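You operate a simulated robot arm through the tools that you are given. There is no shell and no other tool. Be economical: measure what you need, move in short steps, check, and stop when the job is done.

Carry out the task below with a simulated robot arm. There is one attempt and no reset: what you move stays moved.

TASK
Pack the belt that the white card names into the purple case and latch it.
Fine: the belts lie in the top drawer; shut drawer and lid.
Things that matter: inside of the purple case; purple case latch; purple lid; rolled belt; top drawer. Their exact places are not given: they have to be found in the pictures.

Only the result counts: the job must be done as asked and must still hold three seconds after the hand-in. Knocking over, shifting, dropping, spilling or breaking anything else fails it. Lids that push on must go on centred and level and be pressed home; caps that screw on are set level and turned clockwise until they are tight.

THE ROBOT
A 6-joint arm with a two-finger parallel gripper on a trunk, on a base that drives. Base frame: it is fixed to the floor where the robot stands at the start and does not move with it; the origin is under the middle of the robot, x ahead of it, y to its left, z up. Readings come in m, degrees, newtons and seconds.
With the tool pointing down near the work surface it reaches from about 0.22 to 0.68 m from the robot's upright axis, wherever it stands. Its first joint turns from -166.0 to 166.0 degrees. Places, roughly: inside of the purple case [-0.8, 0.2, 0.7]; purple case latch [-0.7, 0.4, 0.7]; purple lid [-0.9, 0.2, 0.8]; top drawer [0.6, 0.1, 0.8]. Payload 4.1 kg.
Tool frame: the origin (TCP) lies between the finger pads and is the grasp point; the fingertips stand 0.023 m ahead of it; z points along the fingers, y is the line along which they close. Largest opening 0.094 m; finger width 0.038, thickness 0.01; the body of the gripper, 0.054 by 0.096 m, starts 0.039 m behind the TCP.
Orientation is told as [roll, pitch, yaw] about the base's x, y, z axes, in that order, counted from this pose: with the fingers straight down and closing along the base's y, the tool's x points along the base's -x, its y along +y and its z along -z.

THE INTERFACE
- The arm moves only by the tool nudge_tool. Its argument "rows" is a list of rows, each a list of 3 entries, a list of its own where there are three numbers: the shift along the base's x, y, z in units of 40 mm (1.0 is 40 mm), then the turn, a rotation vector about the base's x, y, z in units of 5 degrees (1.0 is 5 degrees), then the opening in per cent of the stroke, from 0 (shut) to 100 (fully open). In form: [[[x, y, z], [wx, wy, wz], grip], ...]. A call has 1 to 10 rows; each row shifts and turns the commanded pose from where the row before left it. A call with a number of a shift or a turn outside -1 to 1 is refused whole. A row lasts 0.2 s, in which the tool goes at most 0.05 m and 8.6 degrees; a call with a longer step from one row to the next is refused whole, and so is a gripper value outside its range. Where a pose cannot be reached the arm comes as near as it can. A force on the tool above 60 N (or 10 N above the force at the start of the call, whichever is more), or a blocked arm, ends the call early, and 0.2 s more pass. The fingers move at their own pace (about 0.045 m/s each) and stop on an object; they squeeze with about 36 N. The grip force told is the motor's: it shows also when the fingers shut on nothing. Time passes only in rows, and 0.2 s behind the last, so rows that do not move let the fingers close. It gives the time, the measured TCP pose, the force on the tool (base axes), the opening and the grip force at its end, in the units of the frame above (readings bear some noise), with the torque about the TCP (base axes, N m) and any sound that the robot's microphone picked up.
- Cameras (640 x 400 px; columns grow to the right, rows downward): "scene" is now at [-0.0347, 0.1094, 1.2714]; the picture's right is [-0.92, -0.39, -0.00], its down [-0.35, 0.82, -0.46] and it looks along [0.18, -0.42, -0.89] (base axes); focal length 214 px, centre (320, 200). "wrist" rides on the gripper at [0.087, 0.016, -0.075] in the tool frame; the picture's right is [-0.18, 0.98, 0.00], its down [-0.58, -0.11, -0.81] and it looks along [-0.79, -0.15, 0.59] (tool axes); focal length 243 px, centre (320, 200).
- camera(camera): a new picture of that camera. It takes no simulated time.
- raise_lower(by): slides the trunk up (or, below 0, down) by that many m; the arm and the scene camera ride with it, the base frame stays. It gives what a move gives, with no picture.
- drive_base(legs): drives the robot by 1 to 6 legs, each [ahead, turn to the left] in m and degrees, along the robot's own axes; the way and the turn of a leg run together, so that a leg with both is an arc; at most 1.5 m and 180 degrees a leg. The arm and the cameras ride along, it lands a little off, and it stops where it bumps. It gives what a move gives.
- head_to(pan, tilt): turns the head with the scene camera to pan (to the left, within 155 degrees either way) and tilt (down, from -29 to 69), counted from straight ahead of the robot. It gives what a move gives.
- locate(camera, pixels): for up to 12 pixels [column, row] of the newest picture of that camera ("zoom" is the newest enlarged one), the place [x, y, z] in the base frame of the surface seen there, good to about 0.002 m. It takes no simulated time.
- enlarge(camera, box): a new picture of the part [left, top, right, bottom] of that camera's present view, enlarged. It takes no simulated time.
- sign_off(): hands the job in; it is judged then, once.

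Go step by step. Measure first, check grasps and placings, and put right what went wrong. The budget is 80 turns and 48 pictures, counting those below and the enlarged ones. Unless the task says otherwise, let go and move clear before handing in.

The tools are called as a command line: name --argument value ..., lists and objects as JSON in quotes. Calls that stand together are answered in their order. nudge_tool: Moves the arm, as the interface text tells. Its arguments: {"type":"object","properties":{"rows":{"type":"array"}},"required":["rows"]} The other tools are called the same way: raise_lower (by) slides the trunk up or down; drive_base (legs) drives the base; head_to (pan, tilt) turns the head that bears the scene camera; camera (camera) takes a picture; locate (camera, pixels) gives the place of the surface under pixels of a picture; enlarge (camera, box) takes an enlarged picture of a part of a camera's view; sign_off () hands the job in.

At the start:

```text
t: 0.0
ee_pos: [-0.307, 0.1659, 1.1361]
ee_rot: [1.3, 3.0, -0.1]
wrist_force: [0.1, -0.7, -0.5]
moment: [0.0, 0.0, -0.01]
gripper_width: 0.0941
gripper_force: 0.1
trunk travel left (down, up): [-0.258, 0.332]
robot x, y, heading: [0.0014, 0.0022, -0.2]
head pan, tilt: [-78.8, 68.8]
```

scene: 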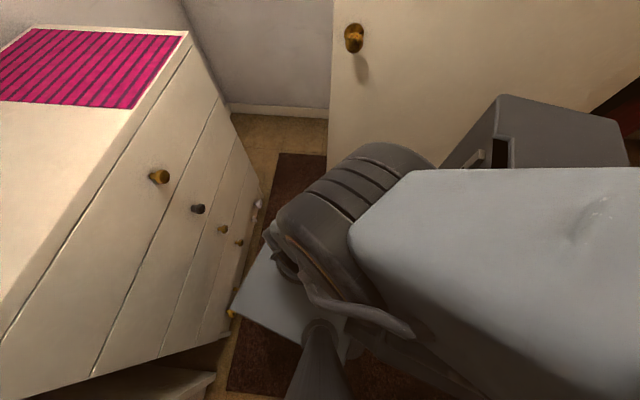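
wrist: 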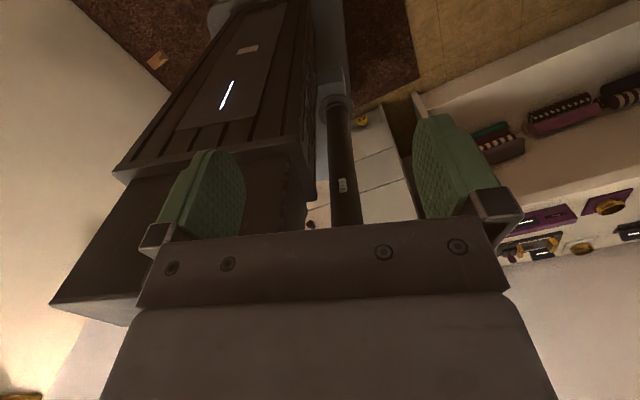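

The scene view shows a chest of drawers on the left (knob at 159,177) and the robot's own arm. I'll turn the head to look at the chest and then behind.

head_to --pan 0 --tilt 40

camera --camera "scene"

head_to --pan 150 --tilt 40

camera --camera "scene"

```text
t: 1.5
ee_pos: [-0.3057, 0.1668, 1.1392]
ee_rot: [1.4, 3.2, 0.0]
wrist_force: [0.2, 1.4, 0.4]
moment: [0.0, 0.0, -0.04]
gripper_width: 0.0939
gripper_force: 0.1
trunk travel left (down, up): [-0.258, 0.332]
robot x, y, heading: [-0.0023, -0.0013, 0.0]
head pan, tilt: [0.0, 40.0]
```

```text
45 pictures are left
```

scene: 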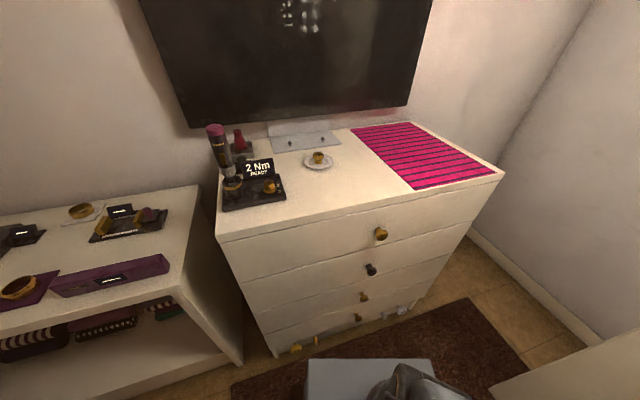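

```text
t: 3.9
ee_pos: [-0.305, 0.1649, 1.1385]
ee_rot: [1.4, 3.3, 0.0]
wrist_force: [-0.5, -0.7, 0.1]
moment: [0.0, -0.01, -0.02]
gripper_width: 0.0943
gripper_force: 0.0
trunk travel left (down, up): [-0.258, 0.332]
robot x, y, heading: [0.0019, 0.0016, -0.1]
head pan, tilt: [150.0, 40.0]
```

```text
44 pictures are left
```

scene: 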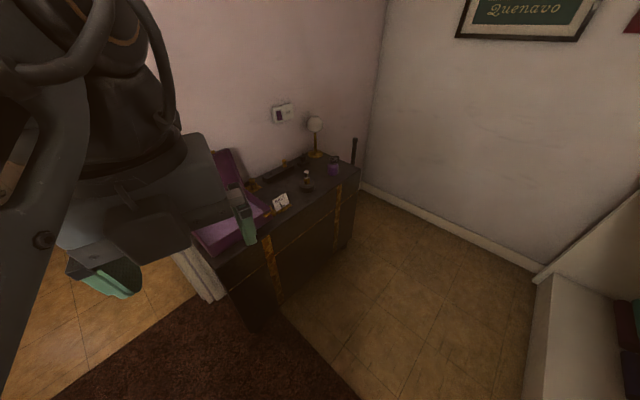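

The purple case is behind, with a white card at (281,202). I'll enlarge it, and locate points on both.

enlarge --camera "scene" --box '[190, 130, 370, 250]'

locate --camera "scene" --pixels '[[281, 202], [225, 232], [230, 170], [265, 212], [308, 185], [266, 245], [340, 168]]'

```text
3.33 times, centred on (280, 190) of scene
```

zoom: 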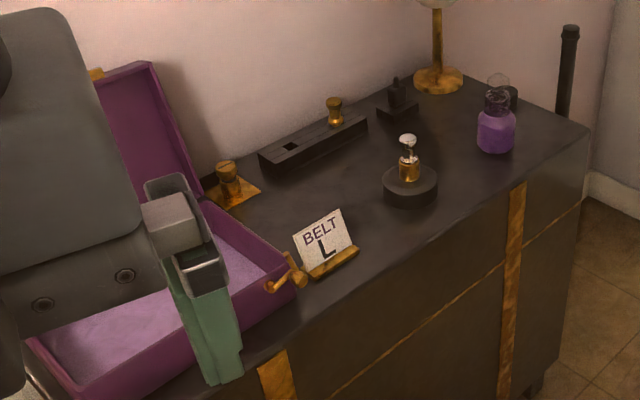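

```text
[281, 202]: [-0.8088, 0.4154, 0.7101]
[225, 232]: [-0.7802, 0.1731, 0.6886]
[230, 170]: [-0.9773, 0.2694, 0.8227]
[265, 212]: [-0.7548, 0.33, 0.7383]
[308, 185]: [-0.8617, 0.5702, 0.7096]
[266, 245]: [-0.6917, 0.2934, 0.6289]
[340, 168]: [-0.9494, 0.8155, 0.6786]
```

The card reads "BELT L". Now the drawer knob: look ahead and zoom in.

head_to --pan 0 --tilt 40

enlarge --camera "scene" --box '[210, 110, 510, 310]'

locate --camera "zoom" --pixels '[[366, 262], [362, 258], [345, 345], [20, 275], [610, 140], [300, 300], [480, 235], [440, 165], [60, 340], [240, 105]]'

```text
t: 6.2
ee_pos: [-0.3059, 0.1664, 1.1363]
ee_rot: [1.3, 3.0, 0.0]
wrist_force: [-0.2, -0.7, -0.6]
moment: [0.01, 0.01, 0.01]
gripper_width: 0.0941
gripper_force: 0.1
trunk travel left (down, up): [-0.258, 0.332]
robot x, y, heading: [0.001, 0.0007, 0.0]
head pan, tilt: [0.0, 40.0]
```

```text
2.00 times, centred on (360, 210) of scene
```

zoom: 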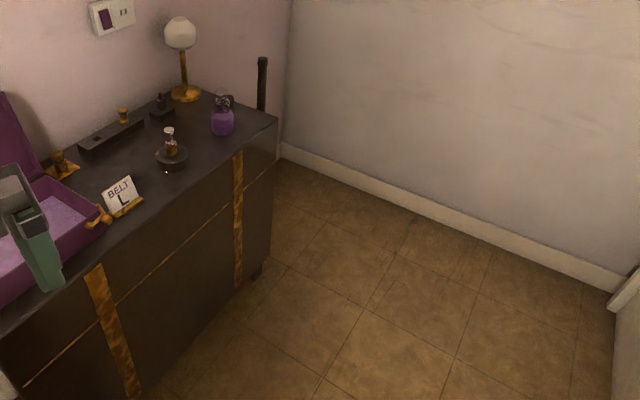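

```text
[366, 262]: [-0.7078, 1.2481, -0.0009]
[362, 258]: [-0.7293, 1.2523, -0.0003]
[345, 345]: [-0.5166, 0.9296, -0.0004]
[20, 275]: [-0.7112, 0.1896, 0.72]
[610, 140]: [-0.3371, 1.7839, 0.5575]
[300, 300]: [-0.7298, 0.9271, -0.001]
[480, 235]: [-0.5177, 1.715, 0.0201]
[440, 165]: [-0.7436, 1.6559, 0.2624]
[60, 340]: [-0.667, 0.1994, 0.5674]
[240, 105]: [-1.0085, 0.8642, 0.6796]
```

That enlarged picture was taken before the head had turned. Retake it now.

enlarge --camera "scene" --box '[210, 110, 510, 310]'

```text
2.00 times, centred on (360, 210) of scene
```

zoom: 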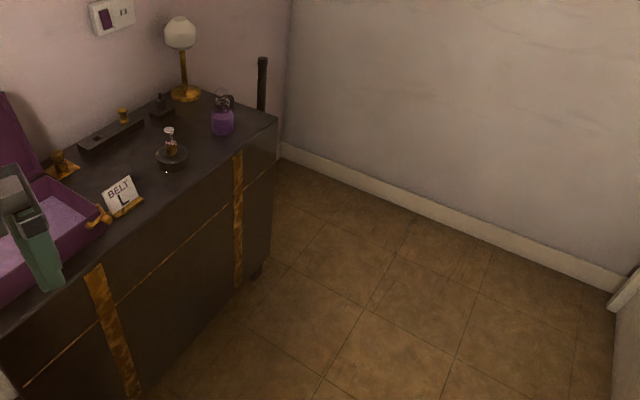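

The enlarged view still shows the old direction, so take a plain picture.

camera --camera "scene"

enlarge --camera "scene" --box '[210, 110, 510, 310]'

locate --camera "scene" --pixels '[[381, 233], [378, 229], [370, 270], [220, 242], [502, 172], [340, 250], [430, 225], [364, 297], [350, 128], [318, 165]]'

```text
40 pictures are left
```

scene: 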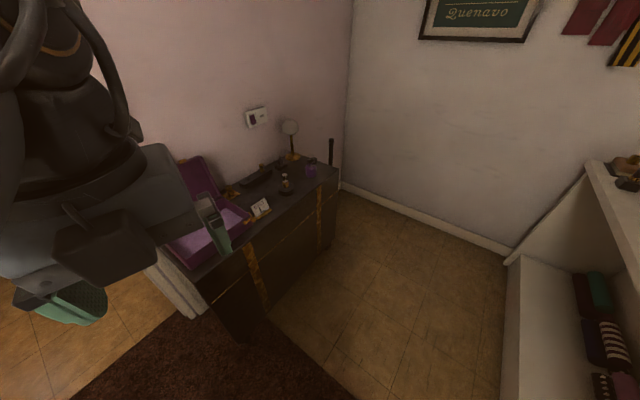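

```text
2.00 times, centred on (360, 210) of scene
```

zoom: 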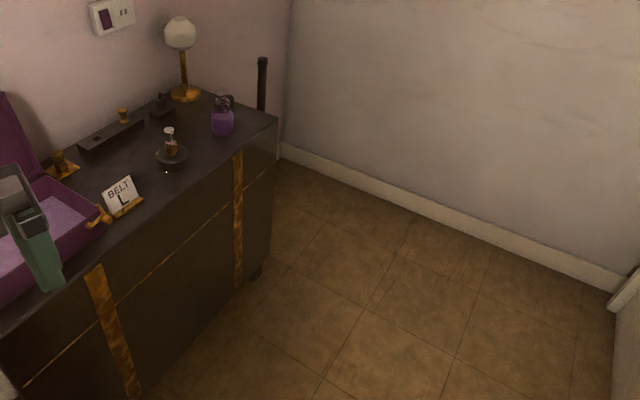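

```text
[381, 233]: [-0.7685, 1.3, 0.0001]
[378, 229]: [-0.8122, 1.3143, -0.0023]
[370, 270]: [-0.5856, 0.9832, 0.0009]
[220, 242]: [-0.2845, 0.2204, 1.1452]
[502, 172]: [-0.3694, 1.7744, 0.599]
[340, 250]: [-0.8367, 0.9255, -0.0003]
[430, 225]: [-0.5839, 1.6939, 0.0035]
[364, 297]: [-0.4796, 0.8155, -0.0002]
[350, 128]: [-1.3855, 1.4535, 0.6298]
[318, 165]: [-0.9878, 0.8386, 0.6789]
```

The head has hardly turned although it reports pan 0. Command it again.

head_to --pan 5 --tilt 42

```text
t: 6.9
ee_pos: [-0.3057, 0.1674, 1.1367]
ee_rot: [1.3, 3.0, 0.0]
wrist_force: [-0.1, 0.5, -0.4]
moment: [0.01, 0.0, -0.02]
gripper_width: 0.0941
gripper_force: 0.1
trunk travel left (down, up): [-0.258, 0.332]
robot x, y, heading: [0.001, -0.0031, -0.1]
head pan, tilt: [5.0, 42.0]
```

camera --camera "scene"

```text
38 pictures are left
```

scene: 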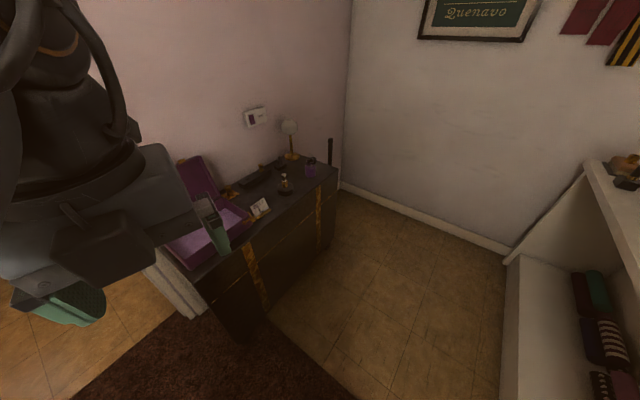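

The view is frozen near pan ~140. I'll try a different target in steps.

head_to --pan 90 --tilt 30

head_to --pan 0 --tilt 40

camera --camera "scene"

```text
t: 8.5
ee_pos: [-0.3044, 0.1653, 1.138]
ee_rot: [1.4, 3.3, 0.0]
wrist_force: [0.4, 0.5, 0.5]
moment: [-0.01, 0.03, 0.01]
gripper_width: 0.094
gripper_force: 0.1
trunk travel left (down, up): [-0.258, 0.332]
robot x, y, heading: [-0.0025, 0.0029, 0.2]
head pan, tilt: [90.0, 30.0]
```

```text
t: 10.1
ee_pos: [-0.3053, 0.1671, 1.1374]
ee_rot: [1.4, 3.2, -0.2]
wrist_force: [0.4, -0.2, 0.4]
moment: [-0.01, -0.01, -0.01]
gripper_width: 0.0939
gripper_force: 0.2
trunk travel left (down, up): [-0.258, 0.332]
robot x, y, heading: [0.0004, -0.0007, 0.2]
head pan, tilt: [0.0, 40.0]
```

```text
37 pictures are left
```

scene: 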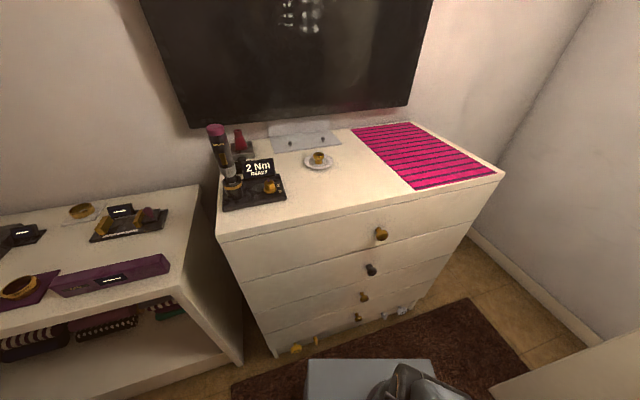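

The head works again. Measure the knob at (381,233) and the chest.

locate --camera "scene" --pixels '[[381, 233], [381, 229], [370, 270], [220, 242], [502, 172], [340, 250], [430, 225], [364, 297], [375, 232], [387, 233], [381, 240], [230, 275]]'

enlarge --camera "scene" --box '[330, 200, 450, 275]'

```text
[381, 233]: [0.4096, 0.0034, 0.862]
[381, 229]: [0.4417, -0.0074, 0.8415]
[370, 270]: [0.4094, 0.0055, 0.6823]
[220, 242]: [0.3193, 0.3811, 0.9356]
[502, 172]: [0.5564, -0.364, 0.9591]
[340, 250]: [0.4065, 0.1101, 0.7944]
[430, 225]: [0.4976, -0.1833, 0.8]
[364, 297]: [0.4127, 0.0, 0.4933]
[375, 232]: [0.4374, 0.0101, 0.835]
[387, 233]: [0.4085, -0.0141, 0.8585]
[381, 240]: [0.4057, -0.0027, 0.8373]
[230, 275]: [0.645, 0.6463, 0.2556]
```

```text
5.33 times, centred on (390, 238) of scene
```

zoom: 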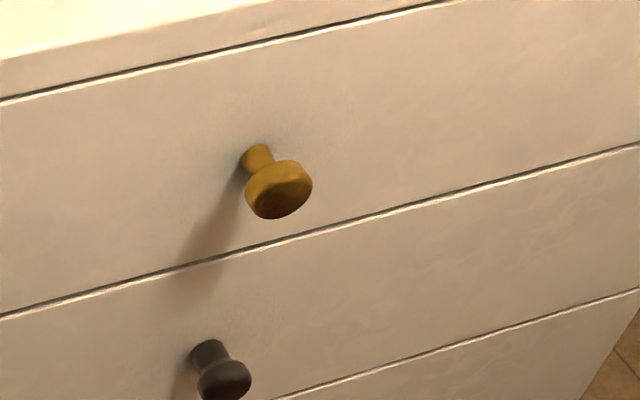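

Knob is about 0.03 m out from a front face whose outward normal is about (-0.955,-0.297); knob centre is at about [0.415,-0.004,0.85]. I'll square the robot to the chest (heading 17.3°) and back up a little.

drive_base --legs '[[0, 17.4], [-0.2, 0]]'

locate --camera "scene" --pixels '[[180, 200], [160, 230], [240, 355], [100, 275], [120, 222]]'

```text
t: 12.7
ee_pos: [-0.5364, 0.0063, 1.1385]
ee_rot: [1.4, 3.2, 17.4]
wrist_force: [-0.3, 0.0, 0.2]
moment: [0.02, 0.02, -0.02]
gripper_width: 0.094
gripper_force: 0.1
trunk travel left (down, up): [-0.258, 0.332]
robot x, y, heading: [-0.1942, -0.0605, 17.1]
head pan, tilt: [0.0, 40.0]
```

```text
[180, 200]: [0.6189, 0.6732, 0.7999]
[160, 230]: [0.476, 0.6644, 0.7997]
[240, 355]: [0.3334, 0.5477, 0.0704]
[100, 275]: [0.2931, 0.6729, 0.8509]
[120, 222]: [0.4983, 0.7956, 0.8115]
```

Shelf top is at z 0.80, well under the arm. Swing the arm around the left to the front, first stretch.

nudge_tool --rows '[[[0.178, 0.74, 0], [0, 0, -1], 100], [[0.241, 0.722, 0], [0, 0, -1], 100], [[0.303, 0.698, 0], [0, 0, -1], 100], [[0.363, 0.669, 0], [0, 0, -1], 100], [[0.42, 0.635, 0], [0, 0, -1], 100], [[0.474, 0.596, 0], [0, 0, -1], 100], [[0.524, 0.552, 0], [0, 0, -1], 100], [[0.57, 0.504, 0], [0, 0, -1], 100], [[0.612, 0.453, 0], [0, 0, -1], 100], [[0.649, 0.398, 0], [0, 0, -1], 100]]'

nudge_tool --rows '[[[0.681, 0.34, 0], [0, 0, -1], 100], [[0.708, 0.279, 0], [0, 0, -1], 100], [[0.73, 0.216, 0], [0, 0, -1], 100], [[0.746, 0.152, 0], [0, 0, -1], 100], [[0.756, 0.086, 0], [0, 0, -1], 100], [[0.761, 0.02, 0], [0, 0, -1], 100], [[0.76, -0.046, 0], [0, 0, -1], 100], [[0.753, -0.112, 0], [0, 0, -1], 100], [[0.74, -0.178, 0], [0, 0, -1], 100], [[0.722, -0.241, 0], [0, 0, -1], 100]]'

nudge_tool --rows '[[[0.698, -0.303, 0], [0, 0, -1], 100], [[0.669, -0.363, 0], [0, 0, -1], 100], [[0.635, -0.42, 0], [0, 0, -1], 100], [[0.596, -0.474, 0], [0, 0, -1], 100], [[0.552, -0.524, 0], [0, 0, -1], 100], [[0.504, -0.57, 0], [0, 0, -1], 100], [[0.453, -0.612, 0], [0, 0, -1], 100], [[0.398, -0.649, 0], [0, 0, -1], 100], [[0.34, -0.681, 0], [0, 0, -1], 100], [[0.279, -0.708, 0], [0, 0, -1], 100]]'

```text
t: 14.1
ee_pos: [-0.4984, 0.0927, 1.1344]
ee_rot: [1.4, 2.7, 0.5]
wrist_force: [0.1, 0.0, 0.2]
moment: [-0.02, 0.0, 0.0]
gripper_width: 0.094
gripper_force: 0.0
trunk travel left (down, up): [-0.258, 0.332]
robot x, y, heading: [-0.1972, -0.0589, 17.3]
head pan, tilt: [0.0, 40.0]
stopped in row 6: the arm was blocked; the commanded pose is now the measured one
```

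```text
t: 14.9
ee_pos: [-0.4557, 0.0757, 1.1199]
ee_rot: [0.6, 0.2, -3.6]
wrist_force: [0.0, 0.7, 0.0]
moment: [0.0, -0.01, -0.01]
gripper_width: 0.0943
gripper_force: 0.0
trunk travel left (down, up): [-0.258, 0.332]
robot x, y, heading: [-0.1945, -0.0585, 17.5]
head pan, tilt: [0.0, 40.0]
stopped in row 3: the arm was blocked; the commanded pose is now the measured one
```

```text
t: 15.6
ee_pos: [-0.3901, 0.0549, 1.114]
ee_rot: [0.9, -0.6, -13.7]
wrist_force: [8.0, 31.9, -3.8]
moment: [-0.83, 0.24, 0.58]
gripper_width: 0.08
gripper_force: 0.1
out of reach, approached as far as the arm can: row 2, 3
trunk travel left (down, up): [-0.258, 0.332]
robot x, y, heading: [-0.1956, -0.0642, 17.5]
head pan, tilt: [0.0, 40.0]
stopped in row 3: the force on the tool passed its limit at 78 N (the readings are from after the stop); the commanded pose is now the measured one
```

The arm got blocked at the azimuth and the tool now touches something (32 N along y). Look before moving.

head_to --pan 150 --tilt 45

camera --camera "wrist"

camera --camera "scene"

```text
t: 18.0
ee_pos: [-0.3886, 0.0541, 1.1141]
ee_rot: [1.0, -0.3, -13.7]
wrist_force: [-15.6, 39.1, 10.6]
moment: [-1.84, -0.6, -0.62]
gripper_width: 0.0786
gripper_force: 0.0
trunk travel left (down, up): [-0.258, 0.332]
robot x, y, heading: [-0.1961, -0.0586, 17.3]
head pan, tilt: [150.0, 45.0]
```

```text
35 pictures are left
```

wrist: 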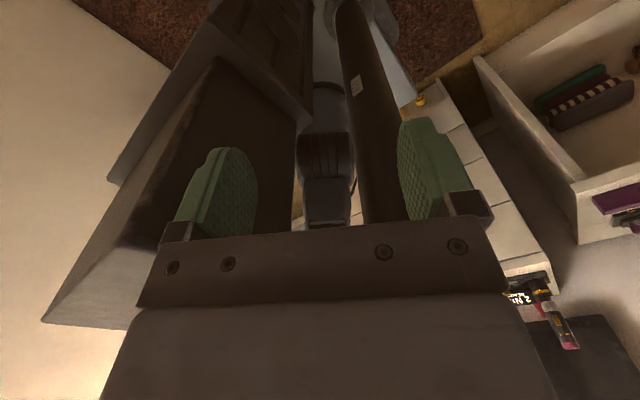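

```text
34 pictures are left
```

scene: 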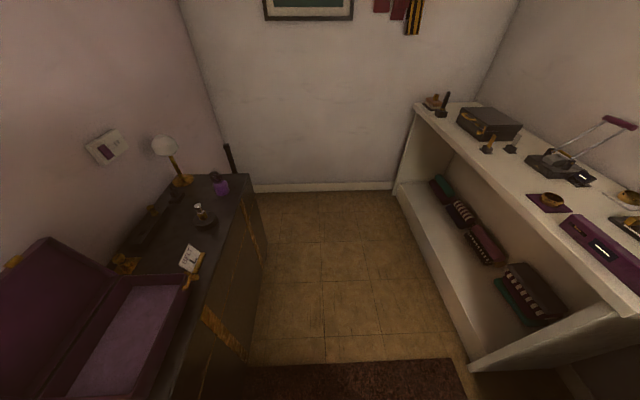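

The right finger brushes the robot's own head mast (pole at 360,100), so the left route is closed. I'll back the tool out radially, then try the other way round.

nudge_tool --rows '[[[-0.5, 0.25, 0], [0, 0, 0], 100], [[-0.8, 0.15, 0], [0, 0, 0], 100], [[-0.8, 0, 0], [0, 0, 0.9], 100], [[-0.8, -0.2, 0], [0, 0, 0.9], 100], [[-0.8, -0.3, 0], [0, 0, 0.9], 100], [[-0.8, -0.4, 0], [0, 0, 0.9], 100], [[-0.6, -0.5, 0], [0, 0, 0.9], 100], [[0, -0.7, 0], [0, 0, 0.9], 100]]'

```text
t: 20.0
ee_pos: [-0.54, 0.0381, 1.1524]
ee_rot: [3.1, 6.4, 6.4]
wrist_force: [0.0, -0.1, -1.1]
moment: [-0.01, 0.01, -0.04]
gripper_width: 0.0942
gripper_force: 0.0
out of reach, approached as far as the arm can: row 2, 6, 7
trunk travel left (down, up): [-0.258, 0.332]
robot x, y, heading: [-0.1918, -0.0624, 17.3]
head pan, tilt: [150.0, 45.0]
stopped in row 8: the arm was blocked; the commanded pose is now the measured one
```

Freed, but this pose is near a reach limit. Look at the arm itself from the other side of the head.

head_to --pan -150 --tilt 55

camera --camera "scene"

locate --camera "scene" --pixels '[[100, 200], [200, 200], [300, 200], [400, 200], [500, 200], [200, 300], [300, 300], [400, 300], [500, 300], [320, 100], [420, 100]]'

```text
t: 24.1
ee_pos: [-0.5386, 0.0379, 1.1493]
ee_rot: [2.8, 5.9, 6.1]
wrist_force: [0.2, 0.2, -0.7]
moment: [0.0, 0.0, 0.03]
gripper_width: 0.094
gripper_force: 0.1
trunk travel left (down, up): [-0.258, 0.332]
robot x, y, heading: [-0.1946, -0.0599, 17.2]
head pan, tilt: [-150.0, 55.0]
```

```text
33 pictures are left
```

scene: 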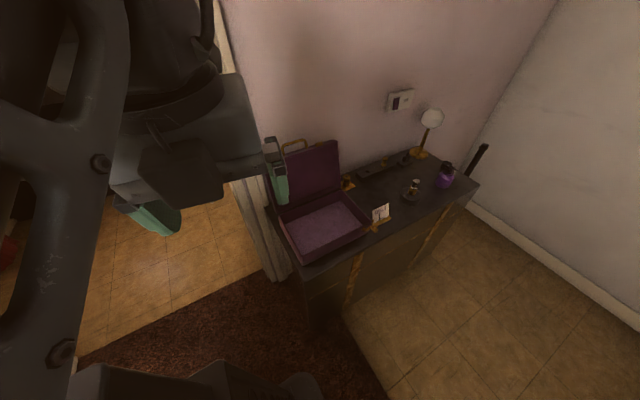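

```text
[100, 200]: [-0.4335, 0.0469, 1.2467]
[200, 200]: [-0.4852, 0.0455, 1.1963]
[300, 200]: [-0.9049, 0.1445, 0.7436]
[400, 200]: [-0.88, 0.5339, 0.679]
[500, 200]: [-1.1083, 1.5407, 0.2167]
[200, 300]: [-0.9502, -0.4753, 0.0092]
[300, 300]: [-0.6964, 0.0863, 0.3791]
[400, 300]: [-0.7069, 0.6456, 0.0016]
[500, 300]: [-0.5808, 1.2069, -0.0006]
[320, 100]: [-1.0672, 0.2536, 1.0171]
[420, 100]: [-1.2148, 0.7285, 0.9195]
```

The picture seems to lag the head. Send one more head command and look again.

head_to --pan -130 --tilt 60

camera --camera "scene"

```text
t: 24.9
ee_pos: [-0.5387, 0.038, 1.149]
ee_rot: [2.8, 6.1, 6.2]
wrist_force: [0.5, 1.0, 0.3]
moment: [0.0, 0.0, 0.01]
gripper_width: 0.0938
gripper_force: 0.1
trunk travel left (down, up): [-0.258, 0.332]
robot x, y, heading: [-0.1957, -0.0606, 17.7]
head pan, tilt: [-130.0, 60.0]
```

```text
32 pictures are left
```

scene: 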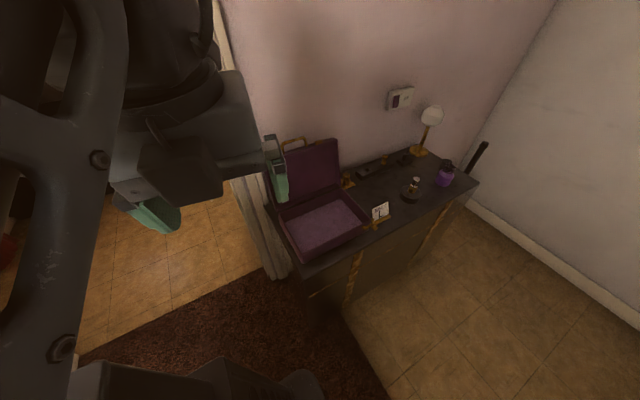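

The view is being blocked by the arm link right beside the head. I'll test swinging the arm on through the back toward the right side, a little lower.

nudge_tool --rows '[[[0.3, -0.3, -0.6], [0, 0, 0.5], 100], [[0.2, -0.5, -0.6], [0, 0, 1], 100], [[0.0, -0.7, -0.4], [0, 0, 1], 100], [[0.0, -0.7, 0], [0, 0, 1], 100], [[0.05, -0.7, 0], [0, 0, 1], 100], [[0.1, -0.7, 0], [0, 0, 1], 100], [[0.15, -0.7, 0], [0, 0, 1], 100], [[0.2, -0.7, 0], [0, 0, 1], 100]]'

```text
t: 26.7
ee_pos: [-0.5042, -0.0571, 1.0843]
ee_rot: [2.8, 6.4, 44.1]
wrist_force: [-0.3, 0.5, -0.1]
moment: [-0.02, 0.0, -0.01]
gripper_width: 0.0944
gripper_force: 0.1
out of reach, approached as far as the arm can: row 5, 6, 7, 8
trunk travel left (down, up): [-0.258, 0.332]
robot x, y, heading: [-0.195, -0.0614, 17.5]
head pan, tilt: [-130.0, 60.0]
```

Joint 1's limit lies here (robot azimuth ~162°) and the mast shuts the other side, so the arm works behind the robot only. I'll turn the whole base so that this working sector faces the chest.

drive_base --legs '[[0, -165.3]]'

head_to --pan 120 --tilt 40

head_to --pan 145 --tilt 45

camera --camera "scene"

```text
t: 34.2
ee_pos: [0.1118, -0.027, 1.0851]
ee_rot: [2.8, 6.5, -129.1]
wrist_force: [0.3, 0.8, 0.0]
moment: [0.03, 0.06, -0.01]
gripper_width: 0.0941
gripper_force: 0.1
trunk travel left (down, up): [-0.258, 0.332]
robot x, y, heading: [-0.1971, -0.0617, -155.6]
head pan, tilt: [-130.0, 60.0]
```

```text
t: 37.7
ee_pos: [0.1126, -0.0269, 1.0838]
ee_rot: [2.8, 6.4, -129.2]
wrist_force: [0.2, 0.4, 0.0]
moment: [-0.03, 0.03, 0.01]
gripper_width: 0.0938
gripper_force: 0.0
trunk travel left (down, up): [-0.258, 0.332]
robot x, y, heading: [-0.1968, -0.0625, -155.7]
head pan, tilt: [120.0, 40.0]
```

```text
t: 38.6
ee_pos: [0.112, -0.0281, 1.0861]
ee_rot: [2.7, 6.5, -129.2]
wrist_force: [0.4, -0.6, -0.1]
moment: [-0.02, -0.01, 0.01]
gripper_width: 0.094
gripper_force: 0.0
trunk travel left (down, up): [-0.258, 0.332]
robot x, y, heading: [-0.1975, -0.0593, -155.6]
head pan, tilt: [145.0, 45.0]
```

```text
31 pictures are left
```

scene: 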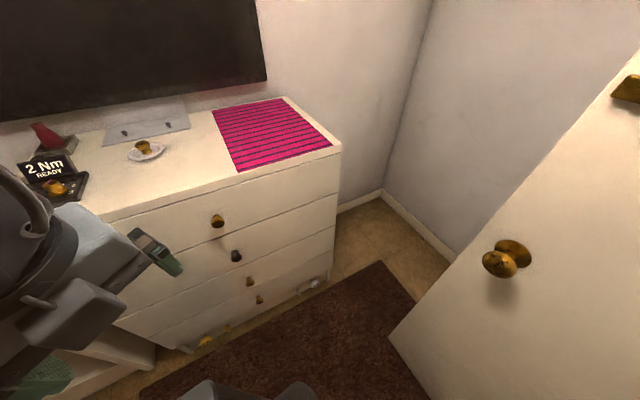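

The chest is now in view with the arm facing it. Turn 9° left to centre the sector, and measure the knob at (218,221).

drive_base --legs '[[0, 9]]'

enlarge --camera "scene" --box '[150, 150, 330, 262]'

```text
t: 39.6
ee_pos: [0.1029, 0.0208, 1.0841]
ee_rot: [2.9, 6.4, -120.1]
wrist_force: [0.8, -0.6, -0.2]
moment: [0.01, 0.0, -0.01]
gripper_width: 0.0938
gripper_force: 0.0
trunk travel left (down, up): [-0.258, 0.332]
robot x, y, heading: [-0.1936, -0.0584, -146.4]
head pan, tilt: [145.0, 45.0]
```

```text
3.56 times, centred on (240, 206) of scene
```

zoom: 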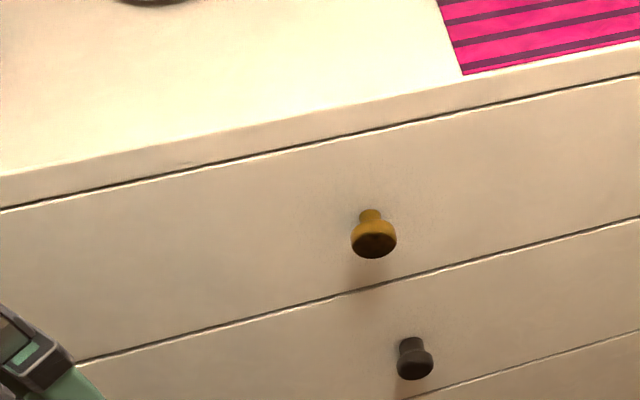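

locate --camera "zoom" --pixels '[[373, 245], [373, 232], [355, 240], [393, 240], [370, 213], [373, 256], [300, 250], [480, 200], [300, 190], [480, 160]]'

```text
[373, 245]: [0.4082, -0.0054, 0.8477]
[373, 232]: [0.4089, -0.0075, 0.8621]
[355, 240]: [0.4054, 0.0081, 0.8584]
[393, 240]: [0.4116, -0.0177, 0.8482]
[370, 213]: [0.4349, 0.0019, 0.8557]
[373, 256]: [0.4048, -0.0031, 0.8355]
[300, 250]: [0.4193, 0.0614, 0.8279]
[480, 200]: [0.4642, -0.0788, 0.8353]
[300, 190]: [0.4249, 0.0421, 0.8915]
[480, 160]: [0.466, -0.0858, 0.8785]
```

Knob front centre ≈[0.4085,-0.005,0.849], face normal (-0.952,-0.305). Yaw the tool square to the face, tilt it up ~60°, and go to an 8 cm standoff.

nudge_tool --rows '[[[0.25, -0.05, -0.25], [-0.05, -0.02, -0.93], 100], [[0.25, -0.05, -0.25], [-0.05, -0.02, -0.93], 100], [[0.25, -0.05, -0.25], [-0.05, -0.02, -0.93], 100], [[0.25, -0.05, -0.25], [-0.05, -0.02, -0.93], 100], [[0.25, -0.05, -0.25], [-0.05, -0.02, -0.93], 100], [[0.25, -0.05, -0.25], [-0.05, -0.02, -0.93], 100], [[0.25, -0.05, -0.25], [-0.05, -0.02, -0.93], 100], [[0.25, -0.05, -0.25], [-0.05, -0.02, -0.93], 100], [[0.25, -0.05, -0.25], [-0.05, -0.02, -0.93], 100]]'

nudge_tool --rows '[[[0.343, -0.083, -0.353], [0.32, -1.0, 0], 100], [[0.343, -0.083, -0.353], [0.32, -1.0, 0], 100], [[0.343, -0.083, -0.353], [0.32, -1.0, 0], 100], [[0.343, -0.083, -0.353], [0.32, -1.0, 0], 100], [[0.343, -0.083, -0.353], [0.32, -1.0, 0], 100], [[0.343, -0.083, -0.353], [0.32, -1.0, 0], 100], [[0.343, -0.083, -0.353], [0.32, -1.0, 0], 100], [[0.343, -0.083, -0.353], [0.32, -1.0, 0], 100], [[0.343, -0.083, -0.353], [0.32, -1.0, 0], 100], [[0.343, -0.083, -0.353], [0.32, -1.0, 0], 100]]'

```text
t: 41.9
ee_pos: [0.1869, -0.0208, 1.0382]
ee_rot: [5.8, 11.9, -160.6]
wrist_force: [0.2, -0.1, 0.2]
moment: [-0.01, -0.01, 0.02]
gripper_width: 0.0942
gripper_force: 0.1
out of reach, approached as far as the arm can: row 9
trunk travel left (down, up): [-0.258, 0.332]
robot x, y, heading: [-0.1945, -0.0625, -146.7]
head pan, tilt: [145.0, 45.0]
stopped in row 9: the arm was blocked; the commanded pose is now the measured one
```

```text
t: 42.9
ee_pos: [0.26, -0.0237, 1.0671]
ee_rot: [9.2, 43.9, -157.8]
wrist_force: [0.8, 0.0, -0.2]
moment: [0.0, -0.01, -0.03]
gripper_width: 0.0942
gripper_force: 0.1
trunk travel left (down, up): [-0.258, 0.332]
robot x, y, heading: [-0.1958, -0.0601, -146.5]
head pan, tilt: [145.0, 45.0]
stopped in row 5: the arm was blocked; the commanded pose is now the measured one
```

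The arm is blocked going lower and drifts off in z. Look at both cameras to see what it bears on.

camera --camera "wrist"

camera --camera "scene"

```text
29 pictures are left
```

wrist: 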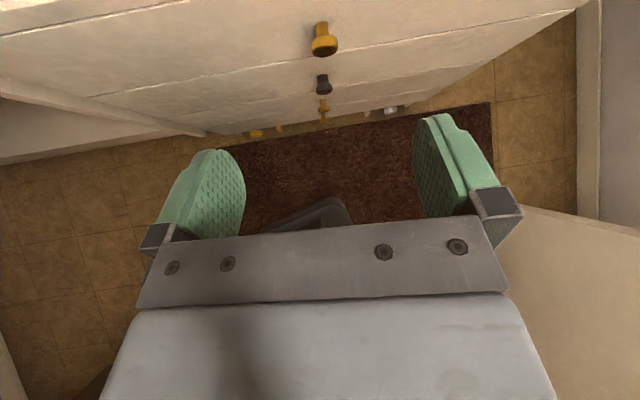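

```text
28 pictures are left
```

scene: 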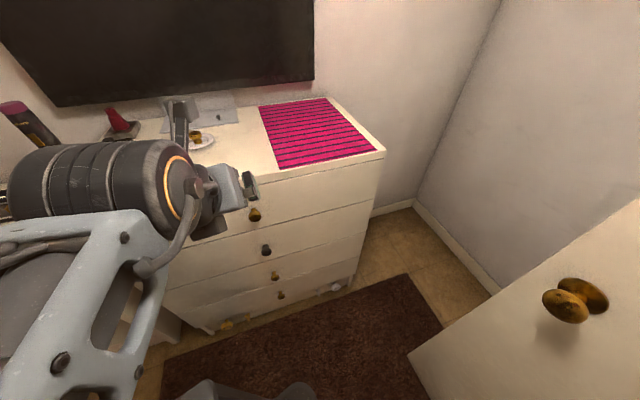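

The gripper faces the knob (255,214) from above. Rather than fighting the arm's limit, lower the trunk by 0.21 m.

raise_lower --by -0.2

nudge_tool --rows '[[[0, 0, 0], [0.32, -1, 0], 100], [[0, 0, 0], [0.32, -1, 0], 100]]'

```text
t: 43.8
ee_pos: [0.2622, -0.0246, 1.0957]
ee_rot: [13.9, 54.2, -154.4]
wrist_force: [-0.2, 0.2, 0.7]
moment: [-0.01, 0.01, -0.01]
gripper_width: 0.0942
gripper_force: 0.1
trunk travel left (down, up): [-0.203, 0.387]
robot x, y, heading: [-0.1995, -0.0623, -146.5]
head pan, tilt: [145.0, 45.0]
stopped: the arm was blocked; the commanded pose is now the measured one
```

```text
t: 44.4
ee_pos: [0.2629, -0.0236, 1.1135]
ee_rot: [18.6, 66.2, -150.4]
wrist_force: [0.8, 0.3, -0.3]
moment: [-0.01, 0.03, 0.01]
gripper_width: 0.0941
gripper_force: 0.1
trunk travel left (down, up): [-0.203, 0.387]
robot x, y, heading: [-0.1954, -0.0632, -146.8]
head pan, tilt: [145.0, 45.0]
```

Lowering the trunk pushed the arm up, so a link is resting on something. Look down at the arm.

head_to --pan 150 --tilt 69

camera --camera "scene"

```text
t: 45.3
ee_pos: [0.2616, -0.023, 1.1137]
ee_rot: [18.7, 65.9, -150.1]
wrist_force: [0.0, 0.4, 0.2]
moment: [-0.02, -0.03, -0.02]
gripper_width: 0.0943
gripper_force: 0.0
trunk travel left (down, up): [-0.203, 0.387]
robot x, y, heading: [-0.1908, -0.0626, -146.7]
head pan, tilt: [150.0, 68.8]
```

```text
27 pictures are left
```

scene: 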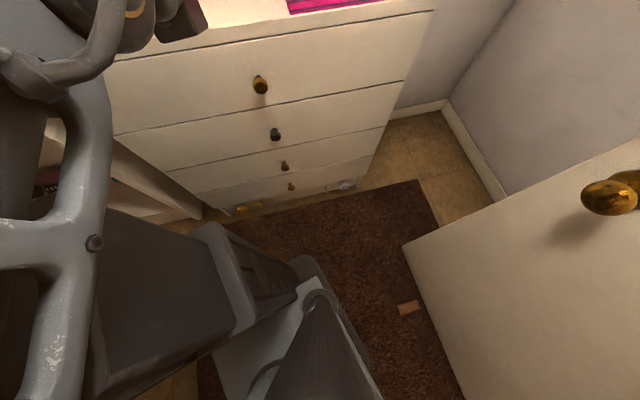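

locate --camera "scene" --pixels '[[95, 130], [50, 350], [95, 242], [60, 70], [150, 290], [210, 240], [160, 360], [310, 300], [320, 380], [260, 330], [20, 150], [105, 350]]'

camera --camera "wrist"

```text
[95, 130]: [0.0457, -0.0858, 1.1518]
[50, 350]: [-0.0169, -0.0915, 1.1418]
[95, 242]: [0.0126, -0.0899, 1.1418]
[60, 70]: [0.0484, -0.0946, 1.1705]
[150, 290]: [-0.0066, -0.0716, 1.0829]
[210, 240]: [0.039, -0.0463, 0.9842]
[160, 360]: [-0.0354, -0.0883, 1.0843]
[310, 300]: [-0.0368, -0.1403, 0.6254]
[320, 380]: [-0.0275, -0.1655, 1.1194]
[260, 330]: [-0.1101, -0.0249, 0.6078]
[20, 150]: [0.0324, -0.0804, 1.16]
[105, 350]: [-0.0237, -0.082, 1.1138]
```

```text
26 pictures are left
```

wrist: 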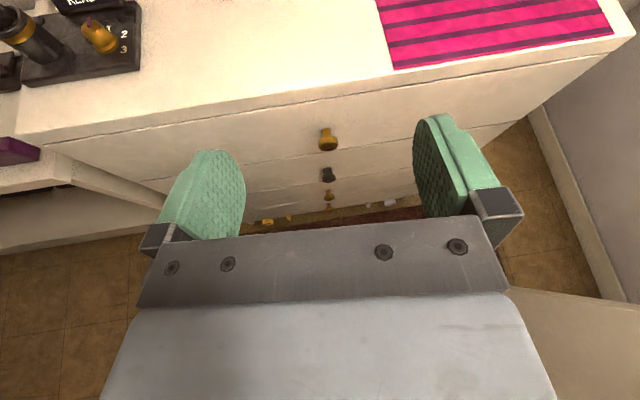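

The dark box behind the robot is its own rear tower (top ~z 1.08) and the mast (at [-0.03,-0.17]) stands left of it: the arm is tucked over the robot's back and can't go down there. I'll raise the arm high so it can swing over the mast to the front.

nudge_tool --rows '[[[0, 0, 1], [0, 0, 0], 100], [[0, 0, 1], [0, 0, 0], 100], [[0, 0, 1], [0, 0, 0], 100], [[0, 0, 1], [0, 0, 0], 100], [[0, 0, 1], [0, 0, 0], 100], [[0, 0, 1], [0, 0, 0], 100], [[0, 0, 1], [0, 0, 0], 100], [[0, 0, 1], [0, 0, 0], 100], [[0, 0, 1], [0, 0, 0], 100], [[0, 0, 1], [0, 0, 0], 100]]'

head_to --pan 120 --tilt 0

camera --camera "scene"

camera --camera "wrist"

```text
t: 46.3
ee_pos: [0.2655, -0.0252, 1.157]
ee_rot: [9.6, 51.7, -157.9]
wrist_force: [0.1, -1.2, 0.5]
moment: [-0.01, 0.0, 0.02]
gripper_width: 0.094
gripper_force: 0.1
out of reach, approached as far as the arm can: row 4
trunk travel left (down, up): [-0.203, 0.387]
robot x, y, heading: [-0.1949, -0.063, -146.5]
head pan, tilt: [150.0, 68.8]
stopped in row 4: the arm was blocked; the commanded pose is now the measured one
```

```text
t: 47.7
ee_pos: [0.2637, -0.0217, 1.1588]
ee_rot: [10.2, 52.3, -157.1]
wrist_force: [0.1, -0.3, -0.4]
moment: [0.01, -0.04, -0.03]
gripper_width: 0.094
gripper_force: 0.0
trunk travel left (down, up): [-0.203, 0.387]
robot x, y, heading: [-0.1927, -0.0638, -146.8]
head pan, tilt: [120.0, 0.0]
```

```text
25 pictures are left
```

scene: 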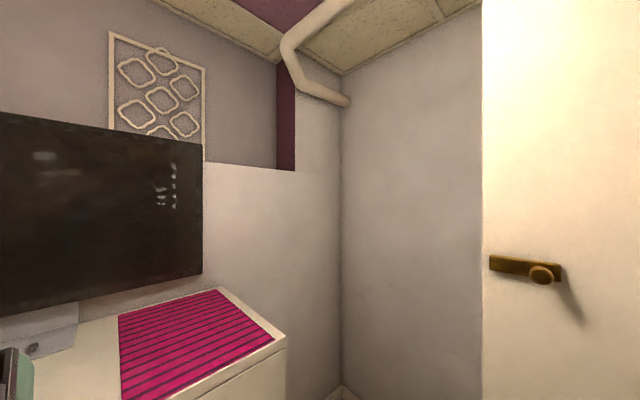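

```text
24 pictures are left
```

wrist: 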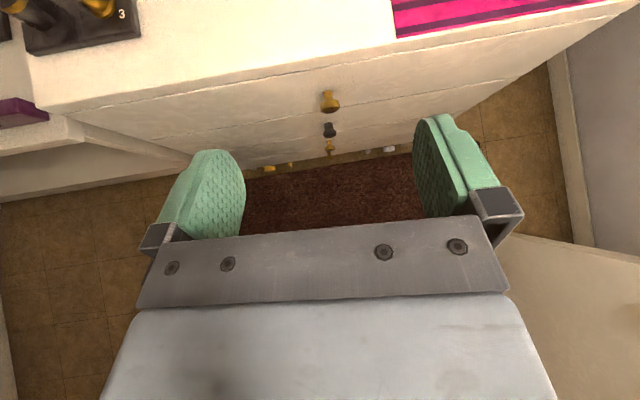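

The raise stalled too. I need a clear view of the robot's own shoulder and tower, so look from the head toward the robot's middle.

head_to --pan 0 --tilt 20

head_to --pan -80 --tilt 50

camera --camera "scene"

locate --camera "scene" --pixels '[[100, 200], [200, 200], [300, 200], [400, 200], [500, 200], [600, 200], [300, 300], [400, 300], [500, 300], [500, 100], [600, 100], [400, 100]]'

```text
t: 49.7
ee_pos: [0.2644, -0.0232, 1.1592]
ee_rot: [10.0, 52.2, -157.2]
wrist_force: [-0.5, 0.1, 0.4]
moment: [-0.03, -0.01, -0.01]
gripper_width: 0.0939
gripper_force: 0.0
trunk travel left (down, up): [-0.203, 0.387]
robot x, y, heading: [-0.1921, -0.0583, -146.9]
head pan, tilt: [0.0, 20.0]
```

```text
t: 51.2
ee_pos: [0.2647, -0.0227, 1.1586]
ee_rot: [10.0, 52.1, -157.3]
wrist_force: [0.3, -0.4, -0.2]
moment: [0.0, 0.03, 0.0]
gripper_width: 0.094
gripper_force: 0.0
trunk travel left (down, up): [-0.203, 0.387]
robot x, y, heading: [-0.1958, -0.0636, -146.7]
head pan, tilt: [-80.0, 50.0]
```

```text
23 pictures are left
```

scene: 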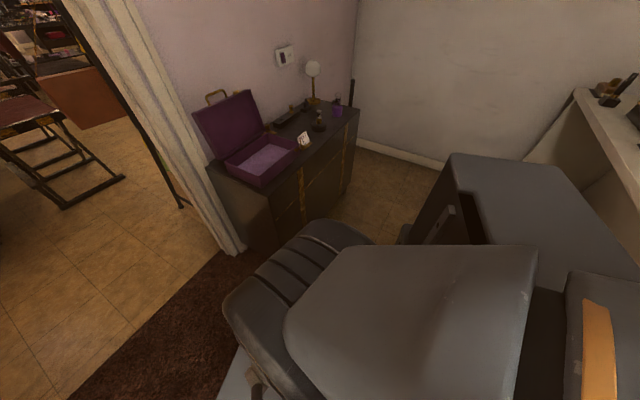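

```text
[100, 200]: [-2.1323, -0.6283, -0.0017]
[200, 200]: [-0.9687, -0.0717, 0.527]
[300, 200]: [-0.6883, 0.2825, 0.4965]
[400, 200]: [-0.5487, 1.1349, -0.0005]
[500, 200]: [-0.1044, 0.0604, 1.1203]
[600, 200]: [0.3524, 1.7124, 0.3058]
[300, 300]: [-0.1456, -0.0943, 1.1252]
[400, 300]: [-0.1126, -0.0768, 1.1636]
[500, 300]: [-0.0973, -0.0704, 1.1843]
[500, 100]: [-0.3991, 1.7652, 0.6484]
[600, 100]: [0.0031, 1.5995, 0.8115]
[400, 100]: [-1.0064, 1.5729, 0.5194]
```

Now it's clear: the upper arm lies horizontally back between the mast and the trunk tower (top z≈1.12 at (530,190)). I'll bring the tool back to pointing down while rising and pulling in, to stand the upper arm up.

nudge_tool --rows '[[[-0.1, 0, 0.2], [-0.3, 0.9, -0.2], 100], [[-0.1, 0, 0.3], [-0.3, 0.9, -0.2], 100], [[-0.1, 0, 0.4], [-0.3, 0.9, -0.2], 100], [[-0.1, 0, 0.5], [-0.3, 0.9, -0.2], 100], [[-0.1, 0, 0.5], [-0.3, 0.9, -0.2], 100], [[-0.1, 0, 0.6], [-0.3, 0.9, -0.2], 100], [[-0.1, 0, 0.6], [-0.3, 0.9, -0.2], 100], [[-0.1, 0, 0.6], [-0.3, 0.9, -0.2], 100], [[-0.1, 0, 0.7], [-0.3, 0.9, -0.2], 100], [[-0.1, 0, 0.7], [-0.3, 0.9, -0.2], 100]]'

nudge_tool --rows '[[[0, 0, 0.8], [0, 0, 0], 100], [[0, 0, 0.8], [0, 0, 0], 100], [[0, 0, 0.8], [0, 0, 0], 100], [[0, 0, 0.8], [0, 0, 0], 100], [[0, 0, 0.8], [0, 0, 0], 100], [[0, 0, 0.8], [0, 0, 0], 100]]'

```text
t: 51.9
ee_pos: [0.2026, -0.0376, 1.1791]
ee_rot: [8.3, 37.2, -161.8]
wrist_force: [0.5, 0.1, 0.2]
moment: [0.01, 0.01, 0.01]
gripper_width: 0.094
gripper_force: 0.1
out of reach, approached as far as the arm can: row 2, 3
trunk travel left (down, up): [-0.203, 0.387]
robot x, y, heading: [-0.1956, -0.0605, -146.7]
head pan, tilt: [-80.0, 50.0]
stopped in row 3: the arm was blocked; the commanded pose is now the measured one
```

```text
t: 52.3
ee_pos: [0.1819, -0.0405, 1.1681]
ee_rot: [6.9, 29.8, -162.7]
wrist_force: [0.1, 0.7, 0.1]
moment: [0.0, -0.01, -0.01]
gripper_width: 0.0944
gripper_force: 0.0
out of reach, approached as far as the arm can: row 1
trunk travel left (down, up): [-0.203, 0.387]
robot x, y, heading: [-0.1975, -0.0585, -146.6]
head pan, tilt: [-80.0, 50.0]
stopped in row 1: the arm was blocked; the commanded pose is now the measured one
```

Raising straight up is not possible here. Try inward-and-up with the tool going back to vertical.

nudge_tool --rows '[[[-0.4, 0, 0], [-0.3, 0.9, 0], 100], [[-0.4, 0, 0], [-0.3, 0.9, 0], 100], [[-0.4, 0, 0.1], [-0.3, 0.9, 0], 100], [[-0.4, 0, 0.2], [-0.3, 0.9, 0], 100], [[-0.4, 0, 0.2], [-0.3, 0.9, 0], 100], [[-0.4, 0, 0.3], [-0.3, 0.9, 0], 100]]'

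head_to --pan -140 --tilt 35

camera --camera "scene"

locate --camera "scene" --pixels '[[50, 100], [150, 100], [250, 100], [350, 100], [450, 100], [50, 200], [150, 200], [250, 200], [350, 200], [450, 200], [250, 300], [400, 300]]'

```text
t: 53.7
ee_pos: [0.0732, -0.0492, 1.0982]
ee_rot: [7.3, 1.5, -162.2]
wrist_force: [0.5, 0.6, 0.2]
moment: [0.02, -0.01, 0.02]
gripper_width: 0.0942
gripper_force: 0.0
out of reach, approached as far as the arm can: row 3, 4, 5, 6
trunk travel left (down, up): [-0.203, 0.387]
robot x, y, heading: [-0.1953, -0.0605, -146.9]
head pan, tilt: [-80.0, 50.0]
```

```text
t: 55.0
ee_pos: [0.0736, -0.0489, 1.0998]
ee_rot: [7.2, 1.7, -162.2]
wrist_force: [0.4, 0.3, 0.1]
moment: [-0.01, 0.0, 0.01]
gripper_width: 0.094
gripper_force: 0.1
trunk travel left (down, up): [-0.203, 0.387]
robot x, y, heading: [-0.1981, -0.0607, -146.6]
head pan, tilt: [-140.0, 35.0]
```

```text
22 pictures are left
```

scene: 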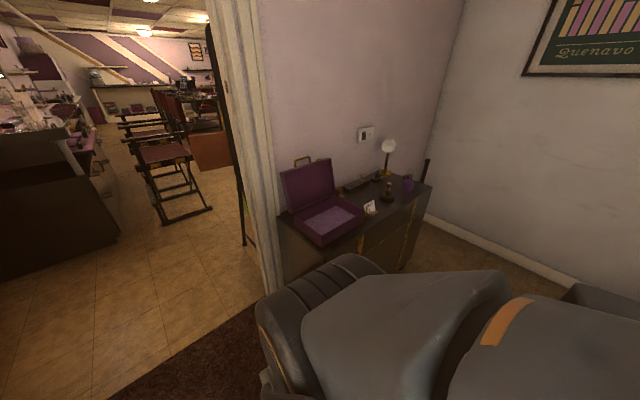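

```text
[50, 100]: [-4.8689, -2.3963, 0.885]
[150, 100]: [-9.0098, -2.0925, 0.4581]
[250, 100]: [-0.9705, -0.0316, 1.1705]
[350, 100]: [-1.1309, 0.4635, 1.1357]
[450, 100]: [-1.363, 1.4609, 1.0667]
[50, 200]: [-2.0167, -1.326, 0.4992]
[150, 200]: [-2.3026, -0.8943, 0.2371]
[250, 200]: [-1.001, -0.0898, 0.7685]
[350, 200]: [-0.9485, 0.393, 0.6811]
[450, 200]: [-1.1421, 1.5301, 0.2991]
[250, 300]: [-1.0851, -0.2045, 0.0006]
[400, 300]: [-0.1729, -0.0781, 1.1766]
```

The arm seems bent backward over its shoulder with the wrist at its limit; the way out is up and over the top, in the world x–z plane, with the tool turning toward -x. Try the first half.

nudge_tool --rows '[[[-0.6, 0, 0.6], [0, 1, 0], 100], [[-0.7, 0, 0.7], [0, 1, 0], 100], [[-0.73, 0, 0.72], [0, 1, 0], 100], [[-0.73, 0, 0.72], [0, 1, 0], 100], [[-0.73, 0, 0.72], [0, 1, 0], 100], [[-0.73, 0, 0.72], [0, 1, 0], 100], [[-0.73, 0, 0.72], [0, 1, 0], 100], [[-0.73, 0, 0.72], [0, 1, 0], 100], [[-0.73, 0, 0.72], [0, 1, 0], 100]]'

```text
t: 55.5
ee_pos: [0.0549, -0.0539, 1.0836]
ee_rot: [5.9, -0.9, -162.6]
wrist_force: [-27.3, -0.2, 78.9]
moment: [3.39, 1.91, 1.13]
gripper_width: 0.094
gripper_force: 0.1
out of reach, approached as far as the arm can: row 1, 2
trunk travel left (down, up): [-0.203, 0.387]
robot x, y, heading: [-0.1964, -0.0632, -146.8]
head pan, tilt: [-140.0, 35.0]
stopped in row 2: the force on the tool passed its limit at 230 N (the readings are from after the stop); the commanded pose is now the measured one
```

The fingers pressed on the tower top. Relieve outward to the right, then look at the arm level from the head.

nudge_tool --rows '[[[0.5, 0, 0.3], [0, 0, 0], 100], [[0.7, 0, 0.2], [0, 0, 0], 100], [[0.7, 0, 0], [0, 0, 0], 100]]'

head_to --pan 60 --tilt 10

head_to --pan 154 --tilt 5

camera --camera "scene"

locate --camera "scene" --pixels '[[20, 50], [100, 50], [200, 50], [20, 150], [100, 150], [200, 150], [20, 250], [100, 250], [200, 250], [20, 350], [100, 350], [200, 350]]'

```text
t: 56.3
ee_pos: [0.1261, -0.0557, 1.0836]
ee_rot: [6.6, 0.5, -162.6]
wrist_force: [-2.3, -0.4, 3.2]
moment: [0.06, -0.16, 0.02]
gripper_width: 0.0941
gripper_force: 0.0
out of reach, approached as far as the arm can: row 1, 2, 3
trunk travel left (down, up): [-0.203, 0.387]
robot x, y, heading: [-0.1958, -0.0606, -146.7]
head pan, tilt: [-140.0, 35.0]
```

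```text
t: 59.2
ee_pos: [0.1286, -0.0576, 1.0809]
ee_rot: [6.2, -0.3, -162.9]
wrist_force: [-0.6, -0.3, 0.1]
moment: [0.01, -0.01, 0.01]
gripper_width: 0.0939
gripper_force: 0.1
trunk travel left (down, up): [-0.203, 0.387]
robot x, y, heading: [-0.1949, -0.0582, -146.8]
head pan, tilt: [60.0, 10.0]
```

```text
t: 60.9
ee_pos: [0.1293, -0.0571, 1.0788]
ee_rot: [6.2, -0.2, -162.8]
wrist_force: [-0.2, 0.3, 0.2]
moment: [0.0, -0.03, 0.0]
gripper_width: 0.0937
gripper_force: 0.1
trunk travel left (down, up): [-0.203, 0.387]
robot x, y, heading: [-0.1933, -0.0612, -146.7]
head pan, tilt: [154.0, 5.0]
```

```text
21 pictures are left
```

scene: 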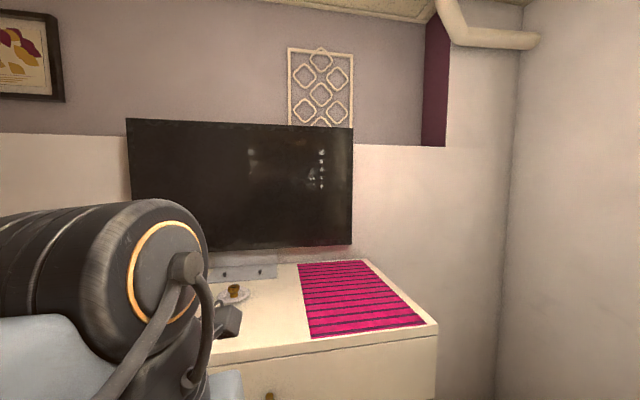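

```text
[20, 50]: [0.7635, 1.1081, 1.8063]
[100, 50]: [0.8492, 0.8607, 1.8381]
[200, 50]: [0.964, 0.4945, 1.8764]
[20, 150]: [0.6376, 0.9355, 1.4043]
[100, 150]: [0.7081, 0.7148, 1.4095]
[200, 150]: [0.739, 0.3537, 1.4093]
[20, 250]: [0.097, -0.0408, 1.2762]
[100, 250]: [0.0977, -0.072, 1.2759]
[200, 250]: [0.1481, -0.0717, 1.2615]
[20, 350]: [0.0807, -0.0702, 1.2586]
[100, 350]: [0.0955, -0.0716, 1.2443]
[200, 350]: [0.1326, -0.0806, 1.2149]
```

The picture shows the ridged wrist/forearm cylinder at z≈1.28 directly above the tool, so the forearm lies back over the fixed tower from an elbow above the axis. Raising the trunk lifts the arm clear of the tower so it can reach down beyond it. Raise it.

raise_lower --by 0.38

nudge_tool --rows '[[[0.6, 0, -0.5], [0, 0, 0], 100], [[0.6, 0, -0.5], [0, 0, 0], 100], [[0.6, 0.1, -0.8], [0, 0, 0], 100], [[0.6, 0.1, -0.8], [0, 0, 0], 100]]'

```text
t: 64.5
ee_pos: [0.1291, -0.0579, 1.4599]
ee_rot: [6.2, -0.2, -162.8]
wrist_force: [-0.1, 0.1, -0.6]
moment: [-0.03, 0.01, -0.02]
gripper_width: 0.0941
gripper_force: 0.1
trunk travel left (down, up): [-0.583, 0.007]
robot x, y, heading: [-0.1958, -0.0606, -146.8]
head pan, tilt: [154.0, 5.0]
```

```text
t: 65.5
ee_pos: [0.2258, -0.0498, 1.3531]
ee_rot: [6.2, -0.2, -162.8]
wrist_force: [0.4, -0.1, 0.4]
moment: [-0.01, 0.0, -0.03]
gripper_width: 0.0942
gripper_force: 0.0
trunk travel left (down, up): [-0.583, 0.007]
robot x, y, heading: [-0.1969, -0.0584, -146.5]
head pan, tilt: [154.0, 5.0]
```

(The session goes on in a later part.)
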